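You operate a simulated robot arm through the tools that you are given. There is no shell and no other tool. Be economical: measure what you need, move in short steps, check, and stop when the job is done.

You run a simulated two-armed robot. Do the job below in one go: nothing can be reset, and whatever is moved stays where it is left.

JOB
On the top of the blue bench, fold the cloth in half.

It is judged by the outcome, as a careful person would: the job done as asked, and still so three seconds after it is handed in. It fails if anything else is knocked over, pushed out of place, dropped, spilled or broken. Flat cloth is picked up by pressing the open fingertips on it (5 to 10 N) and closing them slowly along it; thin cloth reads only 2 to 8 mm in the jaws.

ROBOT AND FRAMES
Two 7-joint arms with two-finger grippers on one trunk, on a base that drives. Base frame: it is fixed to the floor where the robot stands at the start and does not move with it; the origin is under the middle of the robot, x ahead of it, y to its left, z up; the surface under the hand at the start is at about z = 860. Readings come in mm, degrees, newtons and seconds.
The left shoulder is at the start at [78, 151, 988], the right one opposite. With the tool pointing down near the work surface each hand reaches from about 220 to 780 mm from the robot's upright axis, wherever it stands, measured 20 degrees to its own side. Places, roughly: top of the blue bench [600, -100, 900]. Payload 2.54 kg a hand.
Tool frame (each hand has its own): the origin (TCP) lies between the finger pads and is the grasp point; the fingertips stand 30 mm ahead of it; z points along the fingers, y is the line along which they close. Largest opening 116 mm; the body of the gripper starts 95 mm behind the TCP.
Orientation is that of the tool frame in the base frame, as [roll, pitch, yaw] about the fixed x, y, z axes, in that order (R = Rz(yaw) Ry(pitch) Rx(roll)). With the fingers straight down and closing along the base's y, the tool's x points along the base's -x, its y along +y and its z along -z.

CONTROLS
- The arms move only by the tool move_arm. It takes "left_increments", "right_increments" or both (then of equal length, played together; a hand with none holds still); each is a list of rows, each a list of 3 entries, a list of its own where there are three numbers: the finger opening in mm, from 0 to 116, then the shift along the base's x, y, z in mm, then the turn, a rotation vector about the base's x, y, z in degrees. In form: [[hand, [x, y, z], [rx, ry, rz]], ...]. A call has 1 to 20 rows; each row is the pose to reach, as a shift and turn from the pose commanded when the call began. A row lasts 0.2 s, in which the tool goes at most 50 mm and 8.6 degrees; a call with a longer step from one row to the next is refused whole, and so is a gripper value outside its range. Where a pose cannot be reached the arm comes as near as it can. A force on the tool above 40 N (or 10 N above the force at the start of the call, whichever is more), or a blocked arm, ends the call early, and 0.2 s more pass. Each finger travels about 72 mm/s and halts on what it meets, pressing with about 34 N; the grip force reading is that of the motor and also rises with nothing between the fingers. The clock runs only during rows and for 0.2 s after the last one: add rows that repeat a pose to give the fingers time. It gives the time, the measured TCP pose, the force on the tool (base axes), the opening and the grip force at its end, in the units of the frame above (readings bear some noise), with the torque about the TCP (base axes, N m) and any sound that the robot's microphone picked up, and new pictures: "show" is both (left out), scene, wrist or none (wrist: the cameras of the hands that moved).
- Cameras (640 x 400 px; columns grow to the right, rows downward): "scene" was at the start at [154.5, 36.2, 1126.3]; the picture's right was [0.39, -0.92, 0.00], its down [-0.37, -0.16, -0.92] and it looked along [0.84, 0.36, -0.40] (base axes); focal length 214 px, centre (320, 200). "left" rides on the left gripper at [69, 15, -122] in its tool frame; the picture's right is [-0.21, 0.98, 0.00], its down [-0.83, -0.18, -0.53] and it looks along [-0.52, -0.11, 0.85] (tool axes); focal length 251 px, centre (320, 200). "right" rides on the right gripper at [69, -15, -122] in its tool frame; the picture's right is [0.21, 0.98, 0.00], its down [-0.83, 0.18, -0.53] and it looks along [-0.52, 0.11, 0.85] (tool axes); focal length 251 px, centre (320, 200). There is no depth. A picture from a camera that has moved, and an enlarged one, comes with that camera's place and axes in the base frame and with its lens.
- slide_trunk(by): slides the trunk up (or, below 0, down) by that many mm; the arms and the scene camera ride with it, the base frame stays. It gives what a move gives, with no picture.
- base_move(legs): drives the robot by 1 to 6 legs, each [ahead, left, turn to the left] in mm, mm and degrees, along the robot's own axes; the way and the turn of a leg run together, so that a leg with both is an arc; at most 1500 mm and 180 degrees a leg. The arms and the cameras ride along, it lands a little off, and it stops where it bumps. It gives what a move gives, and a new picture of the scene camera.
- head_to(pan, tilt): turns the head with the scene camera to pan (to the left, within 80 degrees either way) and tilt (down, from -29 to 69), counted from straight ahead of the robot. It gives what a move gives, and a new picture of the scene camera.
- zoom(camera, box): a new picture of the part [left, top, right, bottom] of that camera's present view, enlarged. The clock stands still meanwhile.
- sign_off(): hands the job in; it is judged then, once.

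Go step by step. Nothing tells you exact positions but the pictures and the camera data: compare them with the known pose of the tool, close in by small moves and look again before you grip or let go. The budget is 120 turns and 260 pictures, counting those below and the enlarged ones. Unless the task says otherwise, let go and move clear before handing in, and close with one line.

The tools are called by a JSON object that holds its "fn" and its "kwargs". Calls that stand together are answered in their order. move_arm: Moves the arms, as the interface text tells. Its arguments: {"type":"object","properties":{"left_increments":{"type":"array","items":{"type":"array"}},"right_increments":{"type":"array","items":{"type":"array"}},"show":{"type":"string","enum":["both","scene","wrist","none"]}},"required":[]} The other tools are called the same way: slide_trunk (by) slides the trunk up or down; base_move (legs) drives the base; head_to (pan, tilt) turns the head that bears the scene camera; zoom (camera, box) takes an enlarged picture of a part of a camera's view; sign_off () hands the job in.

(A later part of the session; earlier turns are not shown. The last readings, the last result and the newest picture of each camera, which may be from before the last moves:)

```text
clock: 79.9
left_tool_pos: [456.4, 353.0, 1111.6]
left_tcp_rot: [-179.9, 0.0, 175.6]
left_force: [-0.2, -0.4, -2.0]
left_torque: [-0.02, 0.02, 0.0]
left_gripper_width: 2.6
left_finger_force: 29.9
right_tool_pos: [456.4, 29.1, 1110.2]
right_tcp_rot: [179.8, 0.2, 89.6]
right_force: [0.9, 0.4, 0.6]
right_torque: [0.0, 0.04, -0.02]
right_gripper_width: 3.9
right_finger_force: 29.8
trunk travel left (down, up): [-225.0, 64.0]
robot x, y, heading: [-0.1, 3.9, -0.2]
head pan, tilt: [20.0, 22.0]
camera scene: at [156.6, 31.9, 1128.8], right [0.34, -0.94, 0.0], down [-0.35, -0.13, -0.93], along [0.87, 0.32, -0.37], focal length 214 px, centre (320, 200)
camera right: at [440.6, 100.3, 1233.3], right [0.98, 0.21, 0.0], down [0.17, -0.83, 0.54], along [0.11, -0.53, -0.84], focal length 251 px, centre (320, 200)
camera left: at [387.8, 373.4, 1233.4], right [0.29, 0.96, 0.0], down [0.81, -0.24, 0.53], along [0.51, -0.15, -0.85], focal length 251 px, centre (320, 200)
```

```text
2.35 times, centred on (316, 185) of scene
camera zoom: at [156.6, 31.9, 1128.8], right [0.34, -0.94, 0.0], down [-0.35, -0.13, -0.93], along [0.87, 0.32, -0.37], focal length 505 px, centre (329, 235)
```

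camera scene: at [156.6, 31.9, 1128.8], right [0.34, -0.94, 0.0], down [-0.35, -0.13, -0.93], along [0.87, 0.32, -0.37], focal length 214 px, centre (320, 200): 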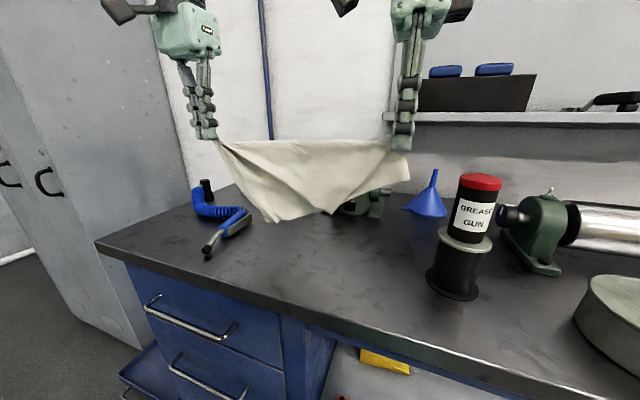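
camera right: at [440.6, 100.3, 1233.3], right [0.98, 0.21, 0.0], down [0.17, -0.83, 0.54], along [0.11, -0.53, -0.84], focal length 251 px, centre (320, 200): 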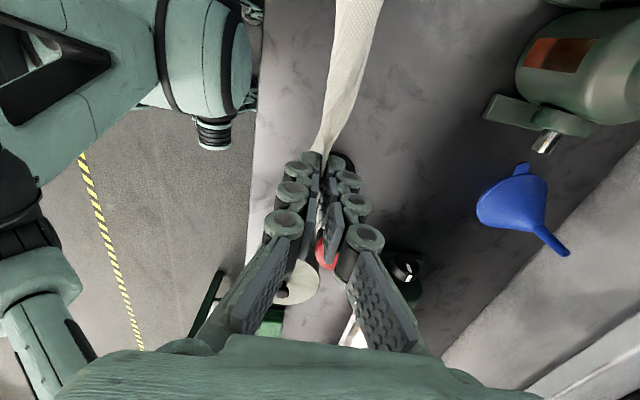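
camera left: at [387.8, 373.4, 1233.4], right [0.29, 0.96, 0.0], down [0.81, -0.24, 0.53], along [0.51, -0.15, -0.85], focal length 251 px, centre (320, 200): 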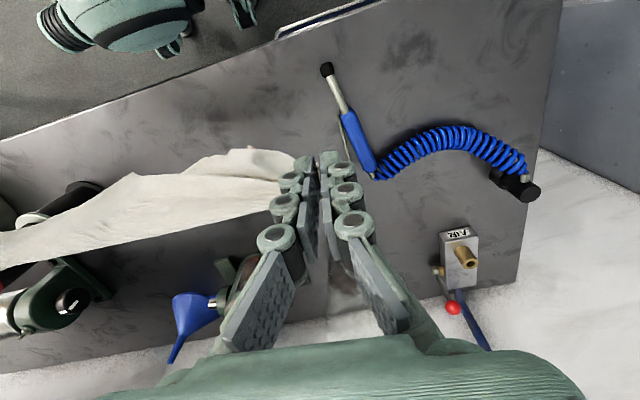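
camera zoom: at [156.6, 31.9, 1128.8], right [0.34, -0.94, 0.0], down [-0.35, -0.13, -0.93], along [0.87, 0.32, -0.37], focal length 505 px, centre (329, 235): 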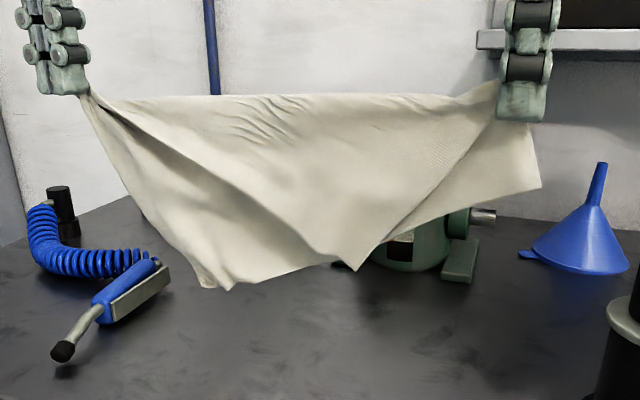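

The hands are now 324 mm apart, so this is close to the diagonal. I'll lay it back on the bench, moving forward as I lower so the panels trail toward the robot, and read the shape from there.

{"fn": "move_arm", "kwargs": {"left_increments": [[0, [0, -3, -25], [0, 0, 0]], [0, [0, -6, -50], [0, 0, 0]], [0, [5, -9, -75], [0, 0, 0]], [0, [15, -12, -95], [0, 0, 0]], [0, [30, -15, -115], [0, 0, 0]], [0, [48, -18, -130], [0, 0, 0]], [0, [66, -20, -145], [0, 0, 0]], [0, [84, -20, -160], [0, 0, 0]], [0, [100, -20, -172], [0, 0, 0]], [0, [112, -20, -182], [0, 0, 0]], [0, [112, -20, -182], [0, 0, 0]]], "right_increments": [[0, [0, 2, -25], [0, 0, 0]], [0, [0, 4, -50], [0, 0, 0]], [0, [5, 6, -75], [0, 0, 0]], [0, [15, 6, -95], [0, 0, 0]], [0, [30, 6, -115], [0, 0, 0]], [0, [48, 6, -135], [0, 0, 0]], [0, [66, 6, -155], [0, 0, 0]], [0, [84, 6, -175], [0, 0, 0]], [0, [100, 6, -195], [0, 0, 0]], [0, [112, 6, -208], [0, 0, 0]], [0, [112, 6, -208], [0, 0, 0]]]}}

{"fn": "zoom", "kwargs": {"camera": "scene", "box": [200, 130, 440, 280]}}

```text
clock: 82.3
left_tool_pos: [565.5, 332.2, 930.9]
left_tcp_rot: [179.9, 0.0, 175.6]
left_force: [-0.3, -0.1, -1.0]
left_torque: [0.01, 0.0, 0.02]
left_gripper_width: 2.6
left_finger_force: 29.8
right_tool_pos: [567.8, 36.7, 902.8]
right_tcp_rot: [179.7, 0.2, 89.6]
right_force: [-0.3, 0.7, -2.7]
right_torque: [0.0, -0.04, 0.02]
right_gripper_width: 1.2
right_finger_force: 28.8
trunk travel left (down, up): [-225.0, 64.0]
robot x, y, heading: [4.1, -0.1, 0.1]
head pan, tilt: [20.0, 22.0]
camera scene: at [156.5, 31.8, 1128.9], right [0.34, -0.94, 0.0], down [-0.35, -0.13, -0.93], along [0.87, 0.32, -0.37], focal length 214 px, centre (320, 200)
camera right: at [552.5, 106.5, 1024.8], right [0.98, 0.21, 0.0], down [0.17, -0.82, 0.54], along [0.11, -0.53, -0.84], focal length 251 px, centre (320, 200)
camera left: at [498.5, 353.1, 1052.6], right [0.29, 0.96, 0.0], down [0.81, -0.24, 0.53], along [0.51, -0.15, -0.85], focal length 251 px, centre (320, 200)
```

scene: 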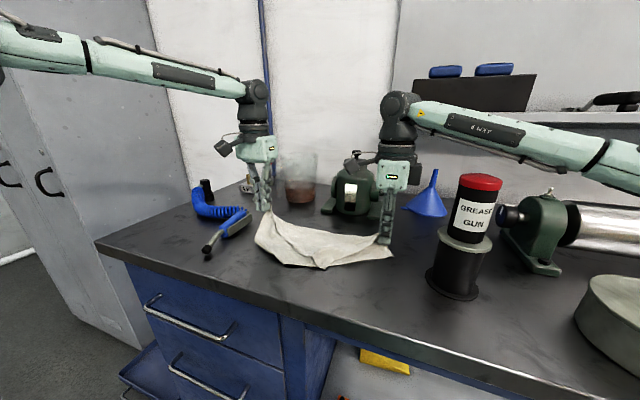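
right: 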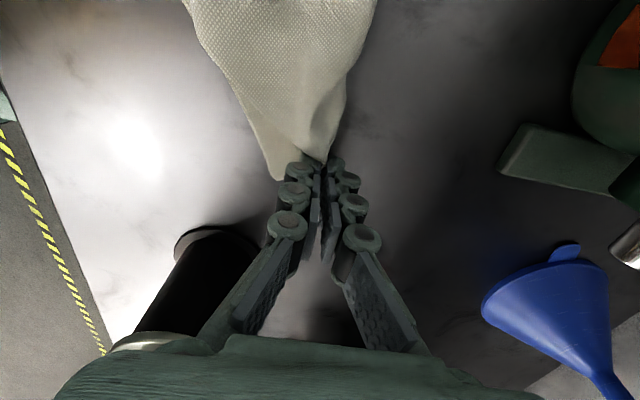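
left: 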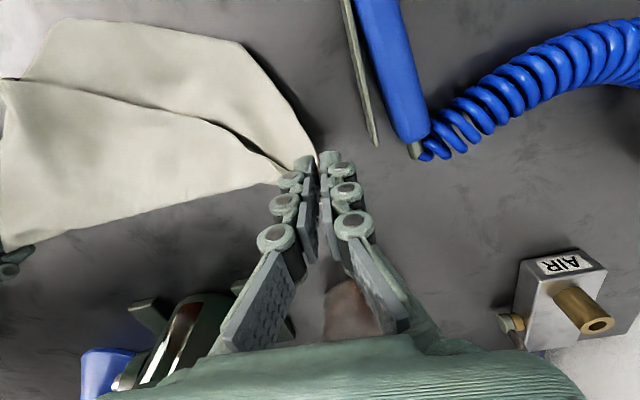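

```text
2.67 times, centred on (320, 205) of scene
camera zoom: at [156.5, 31.8, 1128.9], right [0.34, -0.94, 0.0], down [-0.35, -0.13, -0.93], along [0.87, 0.32, -0.37], focal length 572 px, centre (320, 187)
```

zoom: 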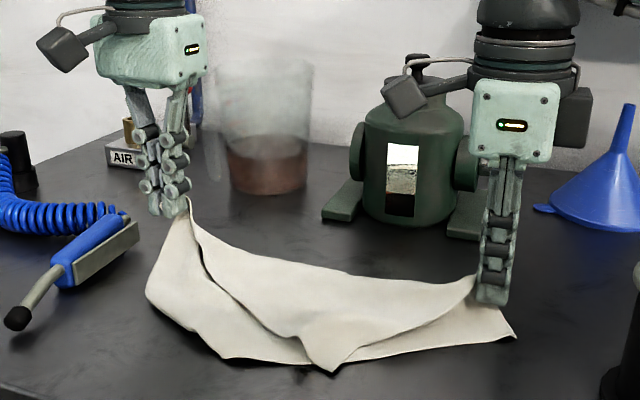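

The top layer's free corner Q1 is at about (460,132), and a free edge runs from it to the left hand's corner. I'll release the right hand, turn it back and hover over Q1 so the hands can hold the two ends of that one edge.

{"fn": "move_arm", "kwargs": {"right_increments": [[0, [0, 0, -8], [0, 0, 0]], [10, [0, 0, -8], [0, 0, 0]], [22, [0, 0, -8], [0, 0, 0]], [30, [0, 0, 15], [0, 0, 0]], [30, [0, 5, 50], [0, 0, 8]], [30, [0, 10, 85], [0, 0, 16]], [30, [-10, 20, 100], [0, 0, 24]], [30, [-20, 30, 100], [0, 0, 32]], [30, [-35, 40, 100], [0, 0, 40]], [30, [-50, 50, 95], [0, 0, 48]], [30, [-65, 60, 90], [0, 0, 56]], [30, [-80, 75, 85], [0, 0, 64]], [34, [-95, 90, 75], [0, 0, 72]], [34, [-97, 97, 60], [0, 0, 80]], [34, [-97, 97, 45], [0, 0, 86]], [34, [-97, 97, 30], [0, 0, 86]], [34, [-97, 97, 30], [0, 0, 86]]]}}

{"fn": "zoom", "kwargs": {"camera": "scene", "box": [224, 170, 416, 290]}}

```text
clock: 85.9
left_tool_pos: [564.3, 333.3, 931.2]
left_tcp_rot: [-180.0, 0.1, 175.6]
left_force: [-0.1, -0.6, -2.1]
left_torque: [-0.01, 0.06, 0.01]
left_gripper_width: 1.7
left_finger_force: 28.8
right_tool_pos: [471.1, 133.5, 931.5]
right_tcp_rot: [179.8, 0.3, 175.7]
right_force: [1.1, -0.6, 0.1]
right_torque: [-0.01, 0.05, 0.02]
right_gripper_width: 34.1
right_finger_force: 0.2
trunk travel left (down, up): [-225.0, 64.0]
robot x, y, heading: [2.1, -3.6, 0.1]
head pan, tilt: [20.0, 22.0]
camera scene: at [156.5, 31.8, 1128.9], right [0.34, -0.94, 0.0], down [-0.35, -0.13, -0.93], along [0.87, 0.32, -0.37], focal length 214 px, centre (320, 200)
camera right: at [399.9, 123.3, 1054.1], right [-0.14, 0.99, 0.0], down [0.83, 0.12, 0.54], along [0.53, 0.08, -0.84], focal length 251 px, centre (320, 200)
```

scene: 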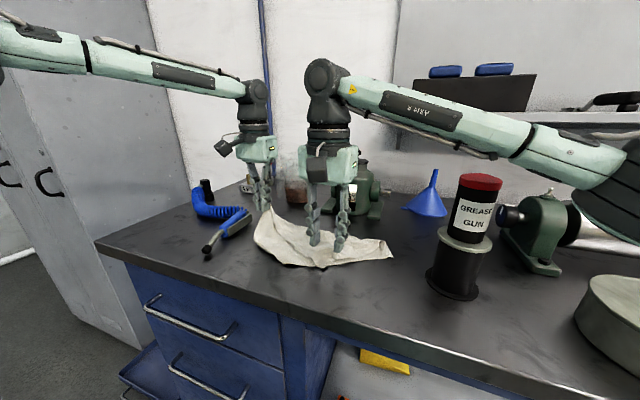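
right: 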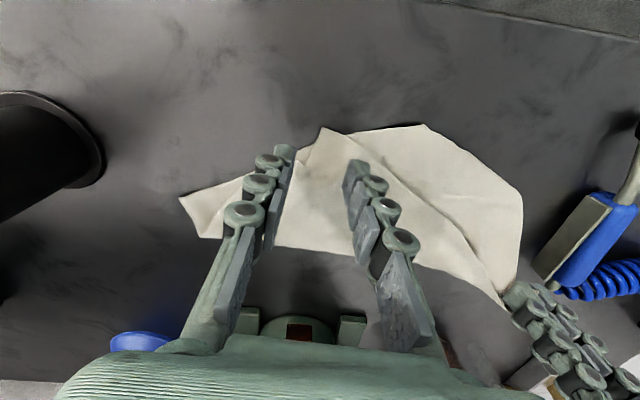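

```text
3.33 times, centred on (320, 230) of scene
camera zoom: at [156.5, 31.8, 1128.9], right [0.34, -0.94, 0.0], down [-0.35, -0.13, -0.93], along [0.87, 0.32, -0.37], focal length 715 px, centre (320, 100)
```

zoom: 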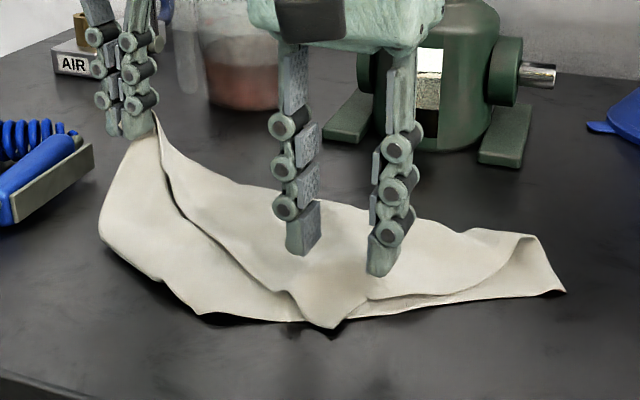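

The right wrist view shows Q1 cleanly at (456,134). I'll grip just its tip so the layer below isn't caught.

{"fn": "move_arm", "kwargs": {"right_increments": [[34, [-12, 0, -10], [0, 0, 0]], [34, [-12, 0, -22], [0, 0, 0]], [34, [-12, 0, -32], [0, 0, 0]], [34, [-12, 0, -37], [0, 0, 0]], [34, [-12, 0, -39], [0, 0, 0]], [34, [-12, 0, -39], [0, 0, 0]]], "show": "wrist"}}

```text
clock: 87.3
left_tool_pos: [565.9, 332.0, 930.9]
left_tcp_rot: [180.0, 0.1, 175.5]
left_force: [-0.1, -0.8, 2.8]
left_torque: [0.0, 0.02, 0.0]
left_gripper_width: 1.3
left_finger_force: 32.2
right_tool_pos: [460.6, 133.3, 893.2]
right_tcp_rot: [179.8, 0.1, 175.6]
right_force: [-0.6, 0.3, 1.1]
right_torque: [-0.01, 0.0, -0.02]
right_gripper_width: 33.8
right_finger_force: 0.1
trunk travel left (down, up): [-225.0, 64.0]
robot x, y, heading: [-1.0, -3.2, -0.2]
head pan, tilt: [20.0, 22.0]
camera right: at [389.2, 123.5, 1015.1], right [-0.14, 0.99, 0.0], down [0.84, 0.12, 0.54], along [0.53, 0.08, -0.84], focal length 251 px, centre (320, 200)
```

right: 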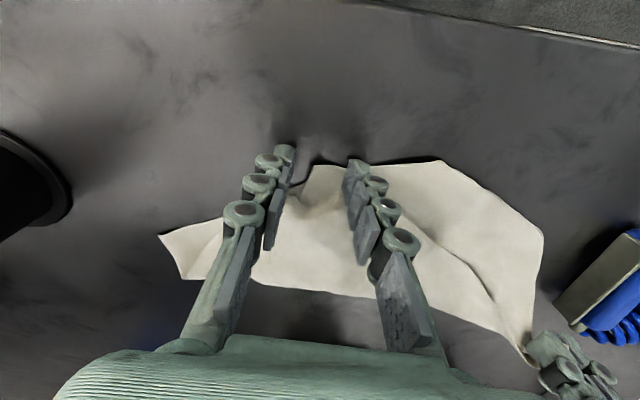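

{"fn": "move_arm", "kwargs": {"right_increments": [[34, [1, -1, -1.5], [0, 0, 0]], [34, [1, -1, -2.5], [0, 0, 0]], [32, [1, -1, -2.5], [0, 0, 0]], [30, [1, -1, -2.5], [0, 0, 0]], [28, [1, -1, -2.5], [0, 0, 0]], [26, [1, -1, -2.5], [0, 0, 0]], [24, [1, -1, -2.5], [0, 0, 0]], [22, [1, -1, -2.5], [0, 0, 0]], [20, [1, -1, -2.5], [0, 0, 0]], [18, [1, -1, -2.5], [0, 0, 0]], [16, [1, -1, -2.5], [0, 0, 0]], [14, [1, -1, -2.5], [0, 0, 0]], [12, [1, -1, -2], [0, 0, 0]]], "show": "wrist"}}

{"fn": "zoom", "kwargs": {"camera": "scene", "box": [224, 170, 416, 290]}}

```text
clock: 90.1
left_tool_pos: [565.8, 333.1, 930.4]
left_tcp_rot: [180.0, 0.1, 175.6]
left_force: [0.6, 0.2, -1.2]
left_torque: [0.03, 0.01, 0.02]
left_gripper_width: 4.6
left_finger_force: 32.5
right_tool_pos: [461.8, 132.5, 891.2]
right_tcp_rot: [179.8, 0.1, 175.6]
right_force: [-0.1, 0.2, 1.6]
right_torque: [0.0, -0.01, -0.03]
right_gripper_width: 11.4
right_finger_force: 0.1
trunk travel left (down, up): [-225.0, 64.0]
robot x, y, heading: [0.6, 1.5, -0.2]
head pan, tilt: [20.0, 22.0]
camera right: at [389.8, 122.8, 1013.4], right [-0.14, 0.99, 0.0], down [0.84, 0.12, 0.54], along [0.53, 0.08, -0.84], focal length 251 px, centre (320, 200)
```

right: 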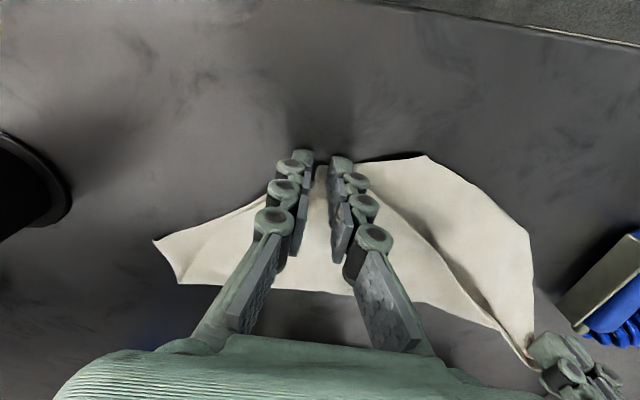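

```text
3.33 times, centred on (320, 230) of scene
camera zoom: at [156.4, 31.7, 1128.9], right [0.34, -0.94, 0.0], down [-0.35, -0.13, -0.93], along [0.87, 0.32, -0.37], focal length 715 px, centre (320, 100)
```

zoom: 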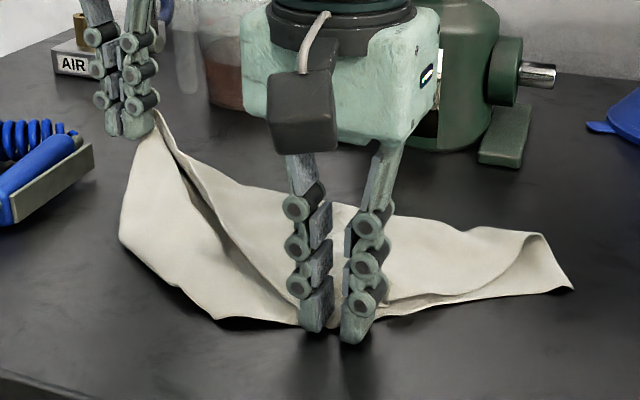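

Q1 is bunched in the jaws. I'll close and lift both hands a little to check.

{"fn": "move_arm", "kwargs": {"right_increments": [[9, [0, 0, 0.5], [0, 0, 0]], [6, [0, 0, 1], [0, 0, 0]], [3, [0, 0, 1], [0, 0, 0]], [0, [0, 0, 1], [0, 0, 0]], [0, [0, 0, 1], [0, 0, 0]], [0, [0, 0, 1], [0, 0, 0]], [0, [0, 0, 12], [0, 0, 0]], [0, [0, -4, 30], [0, 0, 0]], [0, [0, -8, 50], [0, 0, 0]], [0, [0, -10, 70], [0, 0, 0]], [0, [0, -10, 70], [0, 0, 0]]], "left_increments": [[0, [0, 0, 0], [0, 0, 0]], [0, [0, 0, 0], [0, 0, 0]], [0, [0, 0, 0], [0, 0, 0]], [0, [0, 0, 0], [0, 0, 0]], [0, [0, 0, 0], [0, 0, 0]], [0, [0, 0, 0], [0, 0, 0]], [0, [-5, 0, 12], [0, 0, 0]], [0, [-10, 0, 25], [0, 0, 0]], [0, [-15, 0, 38], [0, 0, 0]], [0, [-20, 0, 50], [0, 0, 0]], [0, [-20, 0, 50], [0, 0, 0]]], "show": "wrist"}}

{"fn": "zoom", "kwargs": {"camera": "scene", "box": [200, 140, 424, 280]}}

```text
clock: 92.5
left_tool_pos: [546.2, 332.2, 980.5]
left_tcp_rot: [180.0, 0.0, 175.6]
left_force: [-0.3, 0.0, 3.9]
left_torque: [0.04, -0.01, 0.01]
left_gripper_width: 0.3
left_finger_force: 28.4
right_tool_pos: [460.7, 121.9, 962.3]
right_tcp_rot: [179.9, 0.3, 175.6]
right_force: [-0.8, -0.7, -1.6]
right_torque: [0.02, 0.0, 0.01]
right_gripper_width: 3.9
right_finger_force: 39.1
trunk travel left (down, up): [-225.0, 64.0]
robot x, y, heading: [3.2, -1.2, 0.2]
head pan, tilt: [20.0, 22.0]
camera right: at [389.6, 112.3, 1084.7], right [-0.14, 0.99, 0.0], down [0.84, 0.12, 0.54], along [0.53, 0.08, -0.84], focal length 251 px, centre (320, 200)
camera left: at [478.7, 352.4, 1101.1], right [0.29, 0.96, 0.0], down [0.81, -0.24, 0.53], along [0.51, -0.15, -0.84], focal length 251 px, centre (320, 200)
```

right: 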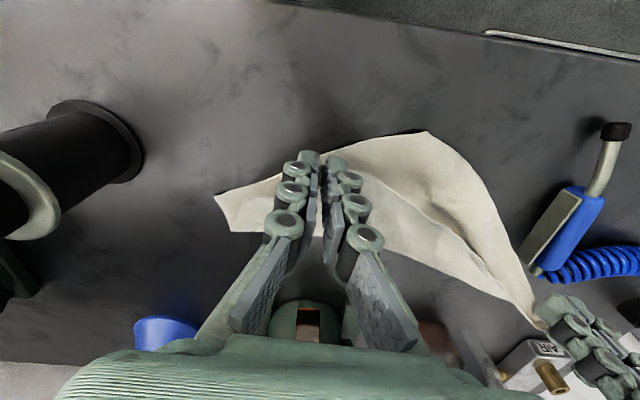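
left: 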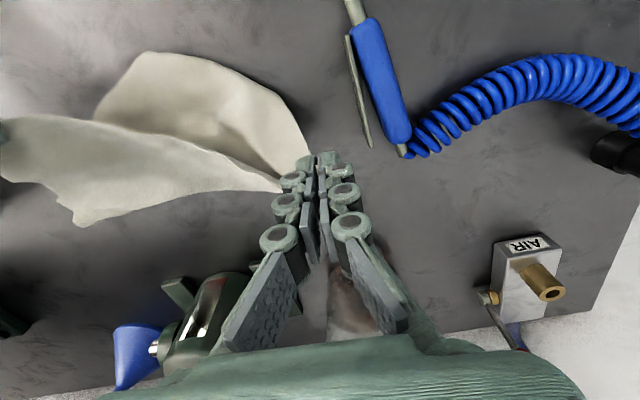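

```text
2.86 times, centred on (312, 210) of scene
camera zoom: at [156.7, 31.8, 1128.8], right [0.34, -0.94, 0.0], down [-0.35, -0.13, -0.93], along [0.87, 0.32, -0.37], focal length 613 px, centre (343, 171)
```

zoom: 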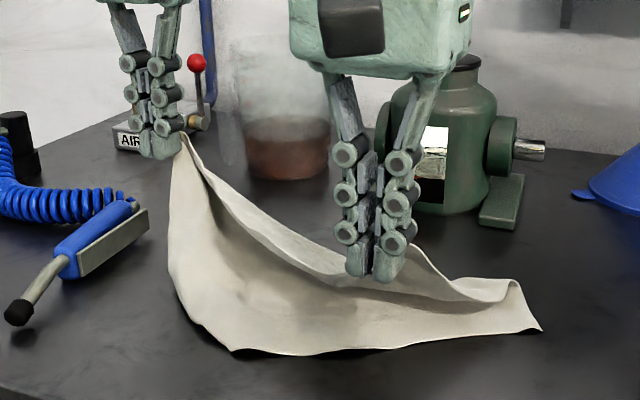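

Only the top layer came up. I'll raise both hands and square them off along y so the cloth hangs from that edge.

{"fn": "move_arm", "kwargs": {"left_increments": [[0, [-5, 0, 15], [0, 0, 0]], [0, [-10, 0, 30], [0, 0, 0]], [0, [-17, -2, 45], [0, 0, 0]], [0, [-25, -4, 60], [0, 0, 0]], [0, [-33, -6, 75], [0, 0, 0]], [0, [-42, -8, 90], [0, 0, 0]], [0, [-51, -10, 105], [0, 0, 0]], [0, [-60, -12, 120], [0, 0, 0]], [0, [-60, -12, 130], [0, 0, 0]], [0, [-60, -12, 130], [0, 0, 0]]], "right_increments": [[0, [4, -2, 18], [0, 0, 0]], [0, [8, -4, 36], [0, 0, 0]], [0, [12, -6, 54], [0, 0, 0]], [0, [16, -8, 72], [0, 0, 0]], [0, [20, -10, 88], [0, 0, 0]], [0, [24, -14, 104], [0, 0, 0]], [0, [26, -18, 120], [0, 0, 0]], [0, [26, -20, 135], [0, 0, 0]], [0, [26, -22, 148], [0, 0, 0]], [0, [26, -22, 148], [0, 0, 0]]]}}

{"fn": "zoom", "kwargs": {"camera": "scene", "box": [200, 100, 440, 250]}}

```text
clock: 94.7
left_tool_pos: [488.0, 321.3, 1111.4]
left_tcp_rot: [180.0, 0.0, 175.6]
left_force: [-0.4, 0.3, 2.6]
left_torque: [0.04, -0.02, 0.0]
left_gripper_width: 0.4
left_finger_force: 28.0
right_tool_pos: [485.7, 101.3, 1109.1]
right_tcp_rot: [179.7, 0.3, 175.6]
right_force: [0.6, 1.4, 1.8]
right_torque: [0.13, -0.02, 0.05]
right_gripper_width: 0.3
right_finger_force: 31.1
trunk travel left (down, up): [-225.0, 64.0]
robot x, y, heading: [-1.4, 4.1, 0.1]
head pan, tilt: [20.0, 22.0]
camera scene: at [156.7, 31.9, 1128.8], right [0.34, -0.94, 0.0], down [-0.35, -0.13, -0.93], along [0.87, 0.32, -0.37], focal length 214 px, centre (320, 200)
camera right: at [415.4, 91.5, 1231.7], right [-0.14, 0.99, 0.0], down [0.84, 0.12, 0.54], along [0.53, 0.08, -0.84], focal length 251 px, centre (320, 200)
camera left: at [420.6, 341.6, 1232.1], right [0.29, 0.96, 0.0], down [0.81, -0.24, 0.53], along [0.51, -0.15, -0.85], focal length 251 px, centre (320, 200)
```

scene: 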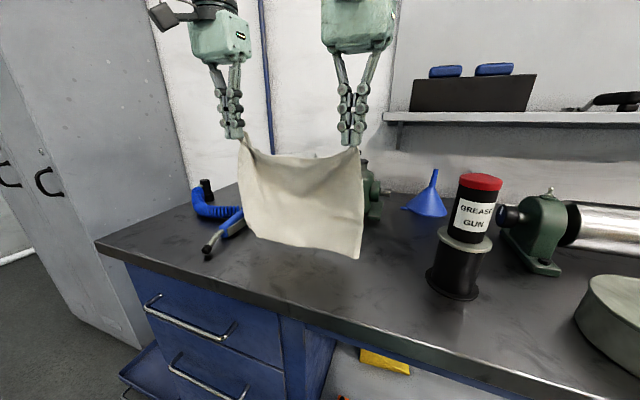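
right: 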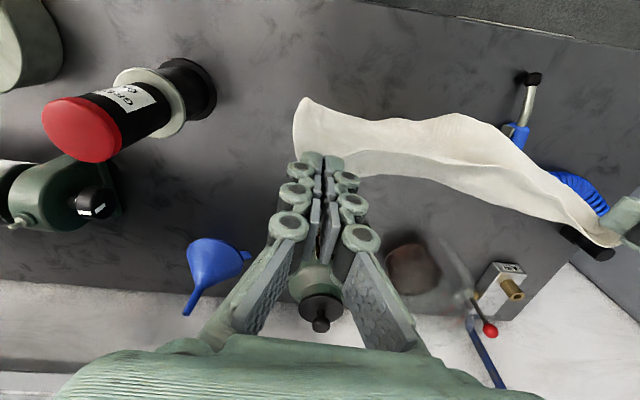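
left: 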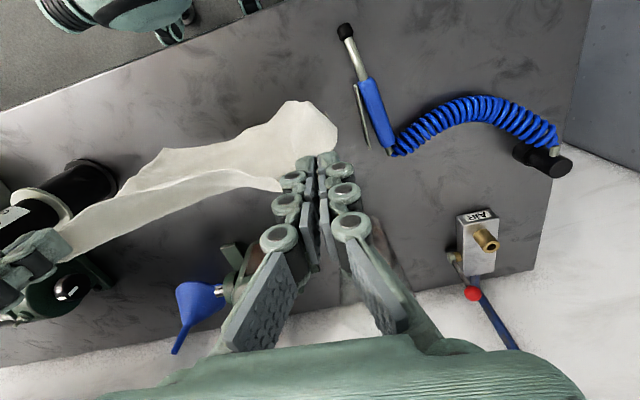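

```text
2.67 times, centred on (320, 175) of scene
camera zoom: at [156.7, 31.9, 1128.8], right [0.34, -0.94, 0.0], down [-0.35, -0.13, -0.93], along [0.87, 0.32, -0.37], focal length 572 px, centre (320, 267)
```

zoom: 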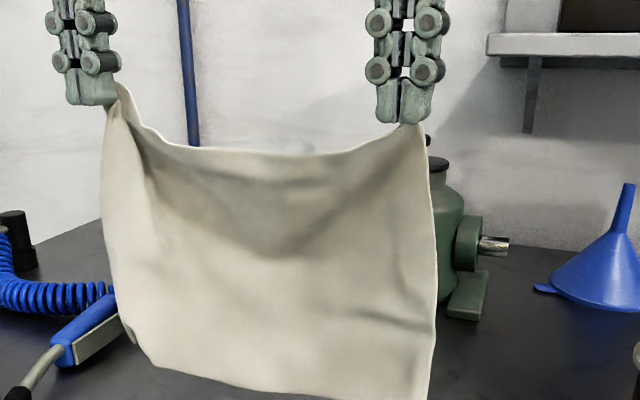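

It hangs as a clean rectangle now. The top edge still sags, so I'll spread the hands to about 280 mm to tension it.

{"fn": "move_arm", "kwargs": {"left_increments": [[0, [0, 4, 0], [0, 0, 0]], [0, [0, 8, 0], [0, 0, 0]], [0, [0, 12, 0], [0, 0, 0]], [0, [0, 15, 0], [0, 0, 0]], [0, [0, 15, 0], [0, 0, 0]]], "right_increments": [[0, [0, -10, 0], [0, 0, 0]], [0, [0, -20, 0], [0, 0, 0]], [0, [0, -30, 0], [0, 0, 0]], [0, [0, -38, 0], [0, 0, 0]], [0, [0, -38, 0], [0, 0, 0]]], "show": "none"}}

{"fn": "zoom", "kwargs": {"camera": "scene", "box": [192, 100, 448, 260]}}

```text
clock: 95.9
left_tool_pos: [487.0, 336.0, 1111.4]
left_tcp_rot: [-179.8, 0.0, 175.5]
left_force: [-0.9, -12.2, 0.6]
left_torque: [-0.37, 0.08, -0.16]
left_gripper_width: 1.7
left_finger_force: 30.3
right_tool_pos: [486.7, 63.8, 1108.9]
right_tcp_rot: [179.7, 0.2, 175.7]
right_force: [1.2, 12.5, -1.3]
right_torque: [0.41, -0.02, 0.07]
right_gripper_width: 1.5
right_finger_force: 30.4
trunk travel left (down, up): [-225.0, 64.0]
robot x, y, heading: [3.6, 0.1, 0.0]
head pan, tilt: [20.0, 22.0]
```

```text
2.50 times, centred on (320, 180) of scene
camera zoom: at [156.6, 31.9, 1128.8], right [0.34, -0.94, 0.0], down [-0.35, -0.13, -0.93], along [0.87, 0.32, -0.37], focal length 536 px, centre (320, 250)
```

zoom: 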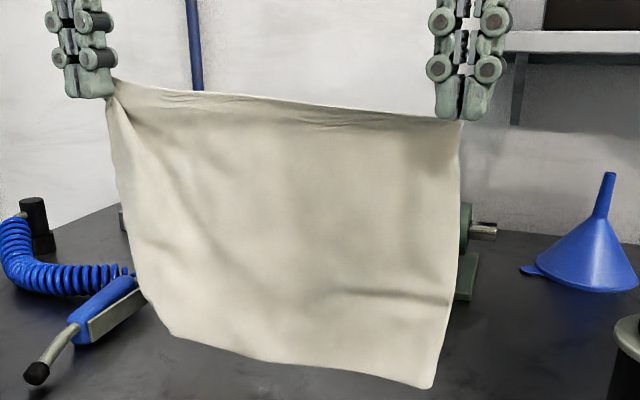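

The top edge is taut at 272 mm, which is the long side. I'll relax it slightly, move back and lower until the bottom edge touches the bench near x≈430.

{"fn": "move_arm", "kwargs": {"left_increments": [[0, [-8, -2, 0], [0, 0, 0]], [0, [-16, -2, -3], [0, 0, 0]], [0, [-24, -2, -8], [0, 0, 0]], [0, [-32, -2, -14], [0, 0, 0]], [0, [-40, -2, -20], [0, 0, 0]], [0, [-42, -2, -28], [0, 0, 0]], [0, [-42, -2, -36], [0, 0, 0]], [0, [-42, -2, -44], [0, 0, 0]], [0, [-42, -2, -44], [0, 0, 0]]], "right_increments": [[0, [-8, 2, 0], [0, 0, 0]], [0, [-16, 2, -3], [0, 0, 0]], [0, [-24, 2, -8], [0, 0, 0]], [0, [-32, 2, -14], [0, 0, 0]], [0, [-40, 2, -20], [0, 0, 0]], [0, [-42, 2, -28], [0, 0, 0]], [0, [-42, 2, -36], [0, 0, 0]], [0, [-42, 2, -44], [0, 0, 0]], [0, [-42, 2, -44], [0, 0, 0]]]}}

{"fn": "zoom", "kwargs": {"camera": "scene", "box": [176, 120, 464, 300]}}

```text
clock: 97.9
left_tool_pos: [445.6, 333.3, 1065.6]
left_tcp_rot: [180.0, 0.0, 175.6]
left_force: [-1.0, -7.3, -0.1]
left_torque: [-0.28, -0.02, -0.08]
left_gripper_width: 1.4
left_finger_force: 28.6
right_tool_pos: [444.9, 65.0, 1066.7]
right_tcp_rot: [179.7, 0.2, 175.7]
right_force: [-0.2, 7.7, -2.5]
right_torque: [0.29, 0.01, 0.01]
right_gripper_width: 2.3
right_finger_force: 31.8
trunk travel left (down, up): [-225.0, 64.0]
robot x, y, heading: [0.9, 0.6, -0.2]
head pan, tilt: [20.0, 22.0]
camera scene: at [156.6, 31.7, 1128.9], right [0.34, -0.94, 0.0], down [-0.35, -0.13, -0.93], along [0.87, 0.32, -0.37], focal length 214 px, centre (320, 200)
camera right: at [373.8, 54.2, 1188.7], right [-0.14, 0.99, 0.0], down [0.84, 0.11, 0.54], along [0.53, 0.08, -0.84], focal length 251 px, centre (320, 200)
camera left: at [377.8, 353.9, 1187.5], right [0.29, 0.96, 0.0], down [0.81, -0.24, 0.53], along [0.51, -0.15, -0.85], focal length 251 px, centre (320, 200)
```

scene: 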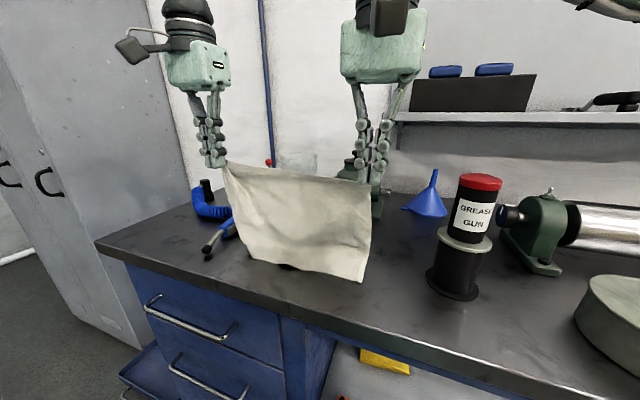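
right: 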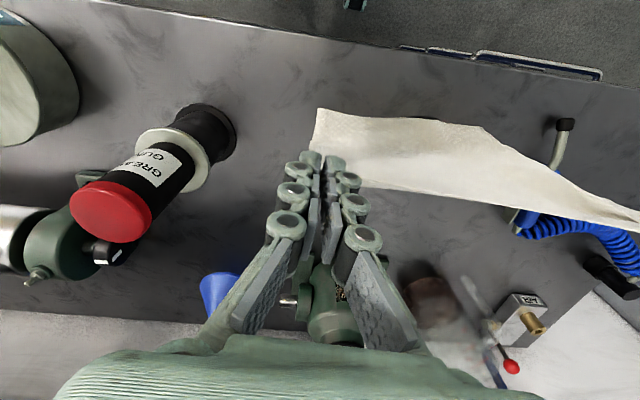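
left: 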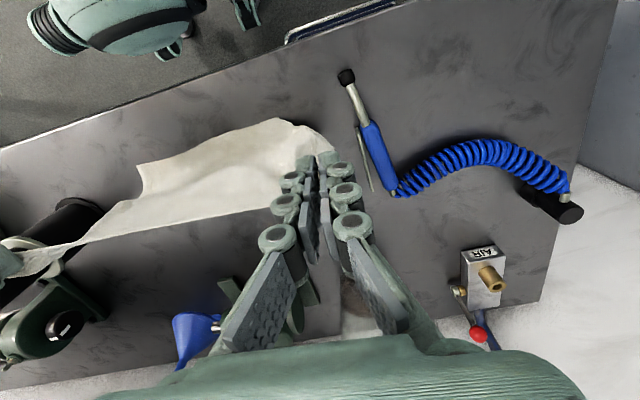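

```text
2.22 times, centred on (320, 210) of scene
camera zoom: at [156.6, 31.7, 1128.9], right [0.34, -0.94, 0.0], down [-0.35, -0.13, -0.93], along [0.87, 0.32, -0.37], focal length 477 px, centre (320, 178)
```

zoom: 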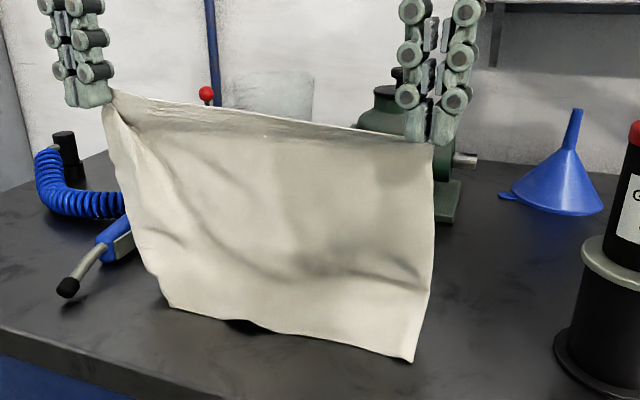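

The bottom left is drawn in by a pleat, so folding now would be crooked. I'll lay the cloth flat first: carry it to x≈620, touch the bottom edge down there, then draw the hands back toward the robot.

{"fn": "move_arm", "kwargs": {"left_increments": [[0, [5, 0, 15], [0, 0, 0]], [0, [20, 0, 25], [0, 0, 0]], [0, [38, 0, 28], [0, 0, 0]], [0, [56, 0, 28], [0, 0, 0]], [0, [74, 0, 28], [0, 0, 0]], [0, [92, 0, 28], [0, 0, 0]], [0, [110, 0, 28], [0, 0, 0]], [0, [128, 0, 28], [0, 0, 0]], [0, [146, 0, 26], [0, 0, 0]], [0, [160, 0, 22], [0, 0, 0]], [0, [170, 0, 18], [0, 0, 0]], [0, [170, 0, 10], [0, 0, 0]], [0, [170, 0, 10], [0, 0, 0]]], "right_increments": [[0, [5, 0, 15], [0, 0, 0]], [0, [20, 0, 25], [0, 0, 0]], [0, [38, 0, 28], [0, 0, 0]], [0, [56, 0, 28], [0, 0, 0]], [0, [74, 0, 28], [0, 0, 0]], [0, [92, 0, 28], [0, 0, 0]], [0, [110, 0, 28], [0, 0, 0]], [0, [128, 0, 28], [0, 0, 0]], [0, [146, 0, 26], [0, 0, 0]], [0, [160, 0, 22], [0, 0, 0]], [0, [170, 0, 18], [0, 0, 0]], [0, [170, 0, 10], [0, 0, 0]], [0, [170, 0, 10], [0, 0, 0]]]}}

```text
clock: 100.7
left_tool_pos: [616.0, 332.8, 1077.5]
left_tcp_rot: [179.9, 0.0, 175.6]
left_force: [-0.6, -7.6, 1.1]
left_torque: [-0.23, 0.06, -0.11]
left_gripper_width: 2.0
left_finger_force: 32.7
right_tool_pos: [615.1, 65.0, 1075.1]
right_tcp_rot: [179.8, 0.2, 175.6]
right_force: [0.7, 8.1, 1.2]
right_torque: [0.23, -0.01, 0.07]
right_gripper_width: 0.8
right_finger_force: 28.2
trunk travel left (down, up): [-225.0, 64.0]
robot x, y, heading: [0.0, -3.5, -0.1]
head pan, tilt: [20.0, 22.0]
camera scene: at [156.6, 31.9, 1128.9], right [0.34, -0.94, 0.0], down [-0.35, -0.13, -0.93], along [0.87, 0.32, -0.37], focal length 214 px, centre (320, 200)
camera right: at [542.6, 54.0, 1197.7], right [-0.14, 0.99, 0.0], down [0.84, 0.12, 0.54], along [0.53, 0.08, -0.84], focal length 251 px, centre (320, 200)
camera left: at [547.9, 353.7, 1198.4], right [0.29, 0.96, 0.0], down [0.81, -0.24, 0.53], along [0.51, -0.15, -0.84], focal length 251 px, centre (320, 200)
```

scene: 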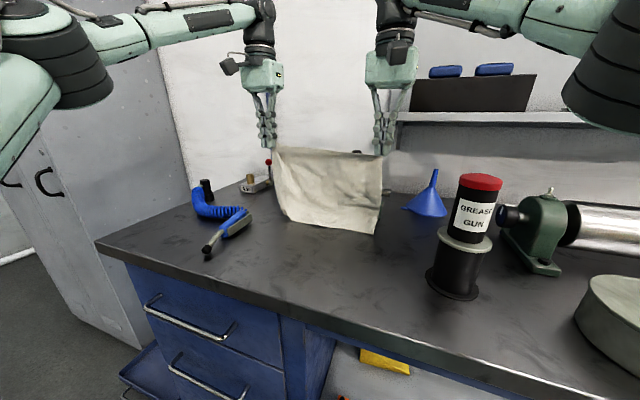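
right: 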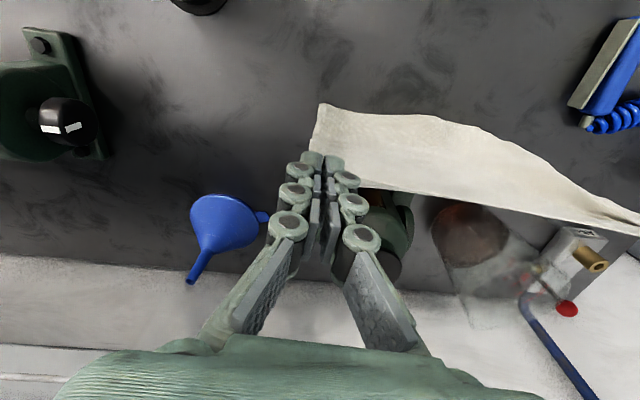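
left: 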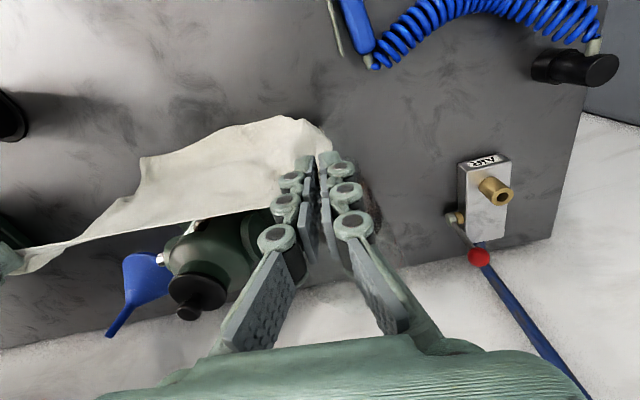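

The bottom is close to the bench at x≈612. I'll lower and draw the hands back so the sheet lies down flat.

{"fn": "move_arm", "kwargs": {"left_increments": [[0, [0, 0, -12], [0, 0, 0]], [0, [-12, 0, -14], [0, 0, 0]], [0, [-25, 0, -16], [0, 0, 0]], [0, [-50, 0, -21], [0, 0, 0]], [0, [-73, 0, -28], [0, 0, 0]], [0, [-95, 0, -38], [0, 0, 0]], [0, [-116, 0, -52], [0, 0, 0]], [0, [-134, 0, -69], [0, 0, 0]], [0, [-149, 0, -88], [0, 0, 0]], [0, [-162, 0, -109], [0, 0, 0]], [0, [-171, 0, -131], [0, 0, 0]], [0, [-177, 0, -154], [0, 0, 0]], [0, [-182, 0, -172], [0, 0, 0]], [0, [-185, 0, -180], [0, 0, 0]], [0, [-185, 0, -180], [0, 0, 0]]], "right_increments": [[0, [0, 0, -12], [0, 0, 0]], [0, [-12, 0, -14], [0, 0, 0]], [0, [-25, 0, -16], [0, 0, 0]], [0, [-50, 0, -21], [0, 0, 0]], [0, [-73, 0, -28], [0, 0, 0]], [0, [-95, 0, -38], [0, 0, 0]], [0, [-116, 0, -52], [0, 0, 0]], [0, [-134, 0, -69], [0, 0, 0]], [0, [-149, 0, -88], [0, 0, 0]], [0, [-162, 0, -109], [0, 0, 0]], [0, [-171, 0, -131], [0, 0, 0]], [0, [-177, 0, -154], [0, 0, 0]], [0, [-182, 0, -172], [0, 0, 0]], [0, [-185, 0, -178], [0, 0, 0]], [0, [-185, 0, -178], [0, 0, 0]]]}}

{"fn": "zoom", "kwargs": {"camera": "scene", "box": [192, 160, 448, 320]}}

```text
clock: 103.9
left_tool_pos: [428.7, 333.1, 896.0]
left_tcp_rot: [-180.0, 0.1, 175.7]
left_force: [-0.7, -5.2, -2.2]
left_torque: [-0.1, 0.03, -0.12]
left_gripper_width: 3.6
left_finger_force: 34.8
right_tool_pos: [429.9, 64.4, 897.3]
right_tcp_rot: [179.8, 0.2, 175.6]
right_force: [1.5, 6.2, 1.3]
right_torque: [0.15, -0.03, 0.02]
right_gripper_width: 0.4
right_finger_force: 29.2
trunk travel left (down, up): [-225.0, 64.0]
robot x, y, heading: [-5.3, 0.6, 0.1]
head pan, tilt: [20.0, 22.0]
camera scene: at [156.5, 31.8, 1128.9], right [0.34, -0.94, 0.0], down [-0.35, -0.13, -0.93], along [0.87, 0.32, -0.37], focal length 214 px, centre (320, 200)
camera right: at [358.9, 54.3, 1019.7], right [-0.14, 0.99, 0.0], down [0.84, 0.12, 0.54], along [0.53, 0.08, -0.84], focal length 251 px, centre (320, 200)
camera left: at [361.8, 353.5, 1017.8], right [0.29, 0.96, 0.0], down [0.81, -0.24, 0.53], along [0.51, -0.15, -0.85], focal length 251 px, centre (320, 200)
```

scene: 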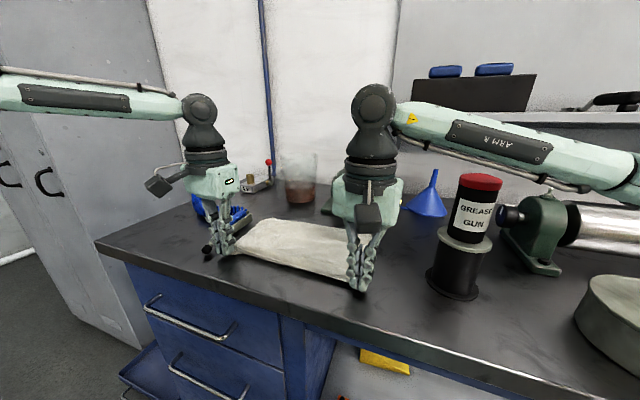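
right: 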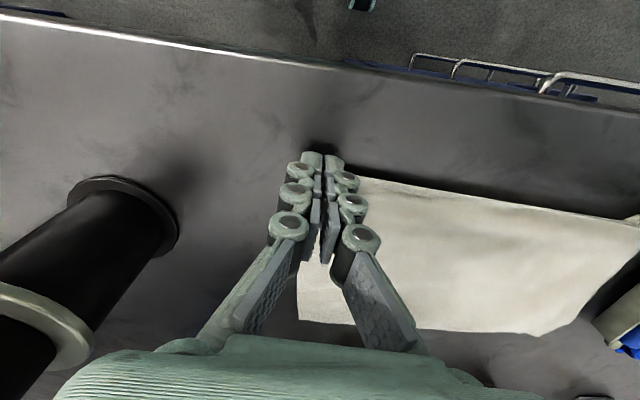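
left: 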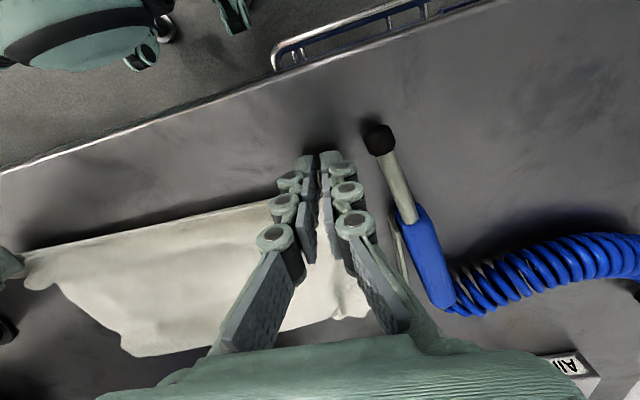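

```text
2.50 times, centred on (320, 240) of scene
camera zoom: at [156.5, 31.8, 1128.9], right [0.34, -0.94, 0.0], down [-0.35, -0.13, -0.93], along [0.87, 0.32, -0.37], focal length 536 px, centre (320, 100)
```

zoom: 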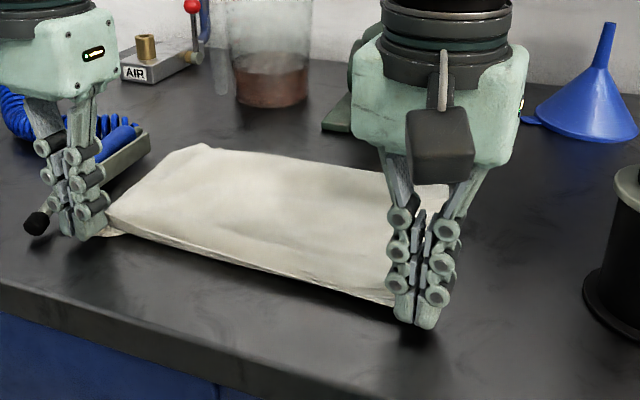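

The cloth now lies flat and square, with both near corners still held and the far edge near x≈606. Next I'll lift it to hang, drop the bottom edge at x≈430, lay half of it away from me and bring the held edge back over it. First I lift and position it.

{"fn": "move_arm", "kwargs": {"left_increments": [[0, [10, 0, 20], [0, 0, 0]], [0, [22, 0, 42], [0, 0, 0]], [0, [34, 0, 64], [0, 0, 0]], [0, [46, 0, 86], [0, 0, 0]], [0, [58, 0, 108], [0, 0, 0]], [0, [68, 0, 130], [0, 0, 0]], [0, [76, 0, 150], [0, 0, 0]], [0, [80, 0, 170], [0, 0, 0]], [0, [80, 0, 190], [0, 0, 0]], [0, [75, 0, 207], [0, 0, 0]], [0, [65, 0, 210], [0, 0, 0]], [0, [50, 0, 210], [0, 0, 0]], [0, [35, 0, 210], [0, 0, 0]], [0, [20, 0, 210], [0, 0, 0]], [0, [8, 0, 208], [0, 0, 0]], [0, [5, 0, 205], [0, 0, 0]], [0, [5, 0, 205], [0, 0, 0]], [0, [5, 0, 205], [0, 0, 0]]], "right_increments": [[0, [10, 0, 20], [0, 0, 0]], [0, [22, 0, 42], [0, 0, 0]], [0, [34, 0, 64], [0, 0, 0]], [0, [46, 0, 86], [0, 0, 0]], [0, [58, 0, 108], [0, 0, 0]], [0, [68, 0, 130], [0, 0, 0]], [0, [76, 0, 150], [0, 0, 0]], [0, [80, 0, 170], [0, 0, 0]], [0, [80, 0, 190], [0, 0, 0]], [0, [75, 0, 207], [0, 0, 0]], [0, [65, 0, 210], [0, 0, 0]], [0, [50, 0, 210], [0, 0, 0]], [0, [35, 0, 210], [0, 0, 0]], [0, [20, 0, 210], [0, 0, 0]], [0, [8, 0, 208], [0, 0, 0]], [0, [5, 0, 205], [0, 0, 0]], [0, [5, 0, 205], [0, 0, 0]], [0, [5, 0, 205], [0, 0, 0]]]}}

{"fn": "zoom", "kwargs": {"camera": "scene", "box": [176, 100, 464, 280]}}

```text
clock: 107.7
left_tool_pos: [436.3, 334.3, 1100.2]
left_tcp_rot: [180.0, 0.0, 175.6]
left_force: [0.1, -7.7, 1.2]
left_torque: [-0.23, 0.0, -0.12]
left_gripper_width: 1.6
left_finger_force: 30.1
right_tool_pos: [434.7, 65.1, 1102.6]
right_tcp_rot: [179.6, 0.2, 175.7]
right_force: [-0.1, 8.1, -1.4]
right_torque: [0.29, 0.02, 0.05]
right_gripper_width: 2.2
right_finger_force: 32.4
trunk travel left (down, up): [-225.0, 64.0]
robot x, y, heading: [1.5, -2.3, 0.1]
head pan, tilt: [20.0, 22.0]
camera scene: at [156.6, 31.9, 1128.9], right [0.34, -0.94, 0.0], down [-0.35, -0.13, -0.93], along [0.87, 0.32, -0.37], focal length 214 px, centre (320, 200)
camera right: at [363.7, 54.3, 1225.0], right [-0.14, 0.99, 0.0], down [0.84, 0.12, 0.54], along [0.53, 0.08, -0.84], focal length 251 px, centre (320, 200)
camera left: at [368.5, 354.9, 1221.8], right [0.29, 0.96, 0.0], down [0.81, -0.24, 0.53], along [0.51, -0.15, -0.85], focal length 251 px, centre (320, 200)
```

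scene: 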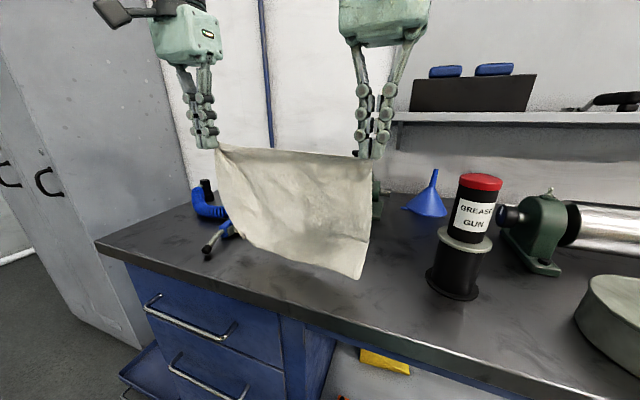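
right: 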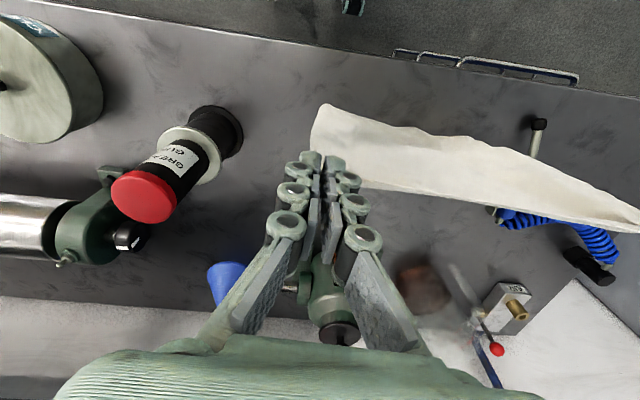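
left: 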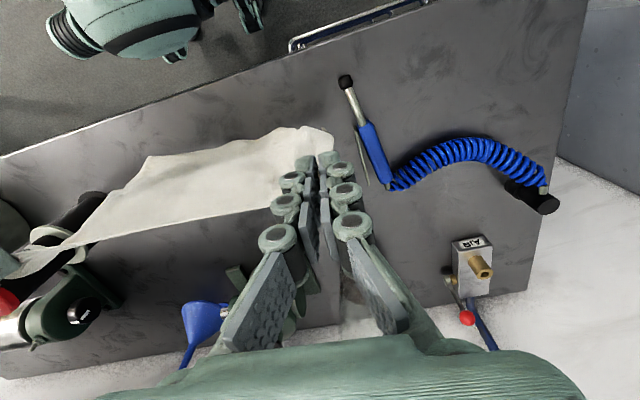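

```text
2.22 times, centred on (320, 190) of scene
camera zoom: at [156.6, 31.9, 1128.9], right [0.34, -0.94, 0.0], down [-0.35, -0.13, -0.93], along [0.87, 0.32, -0.37], focal length 477 px, centre (320, 222)
```

zoom: 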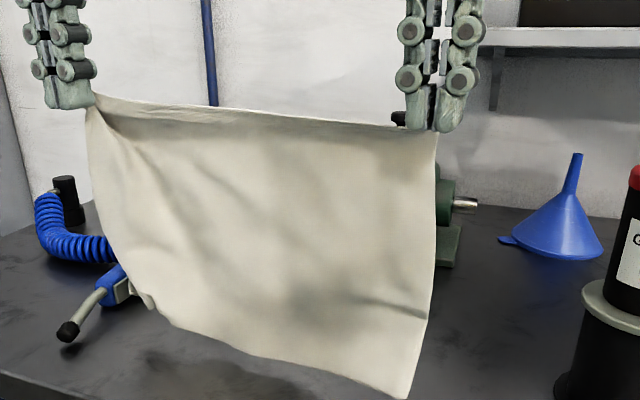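

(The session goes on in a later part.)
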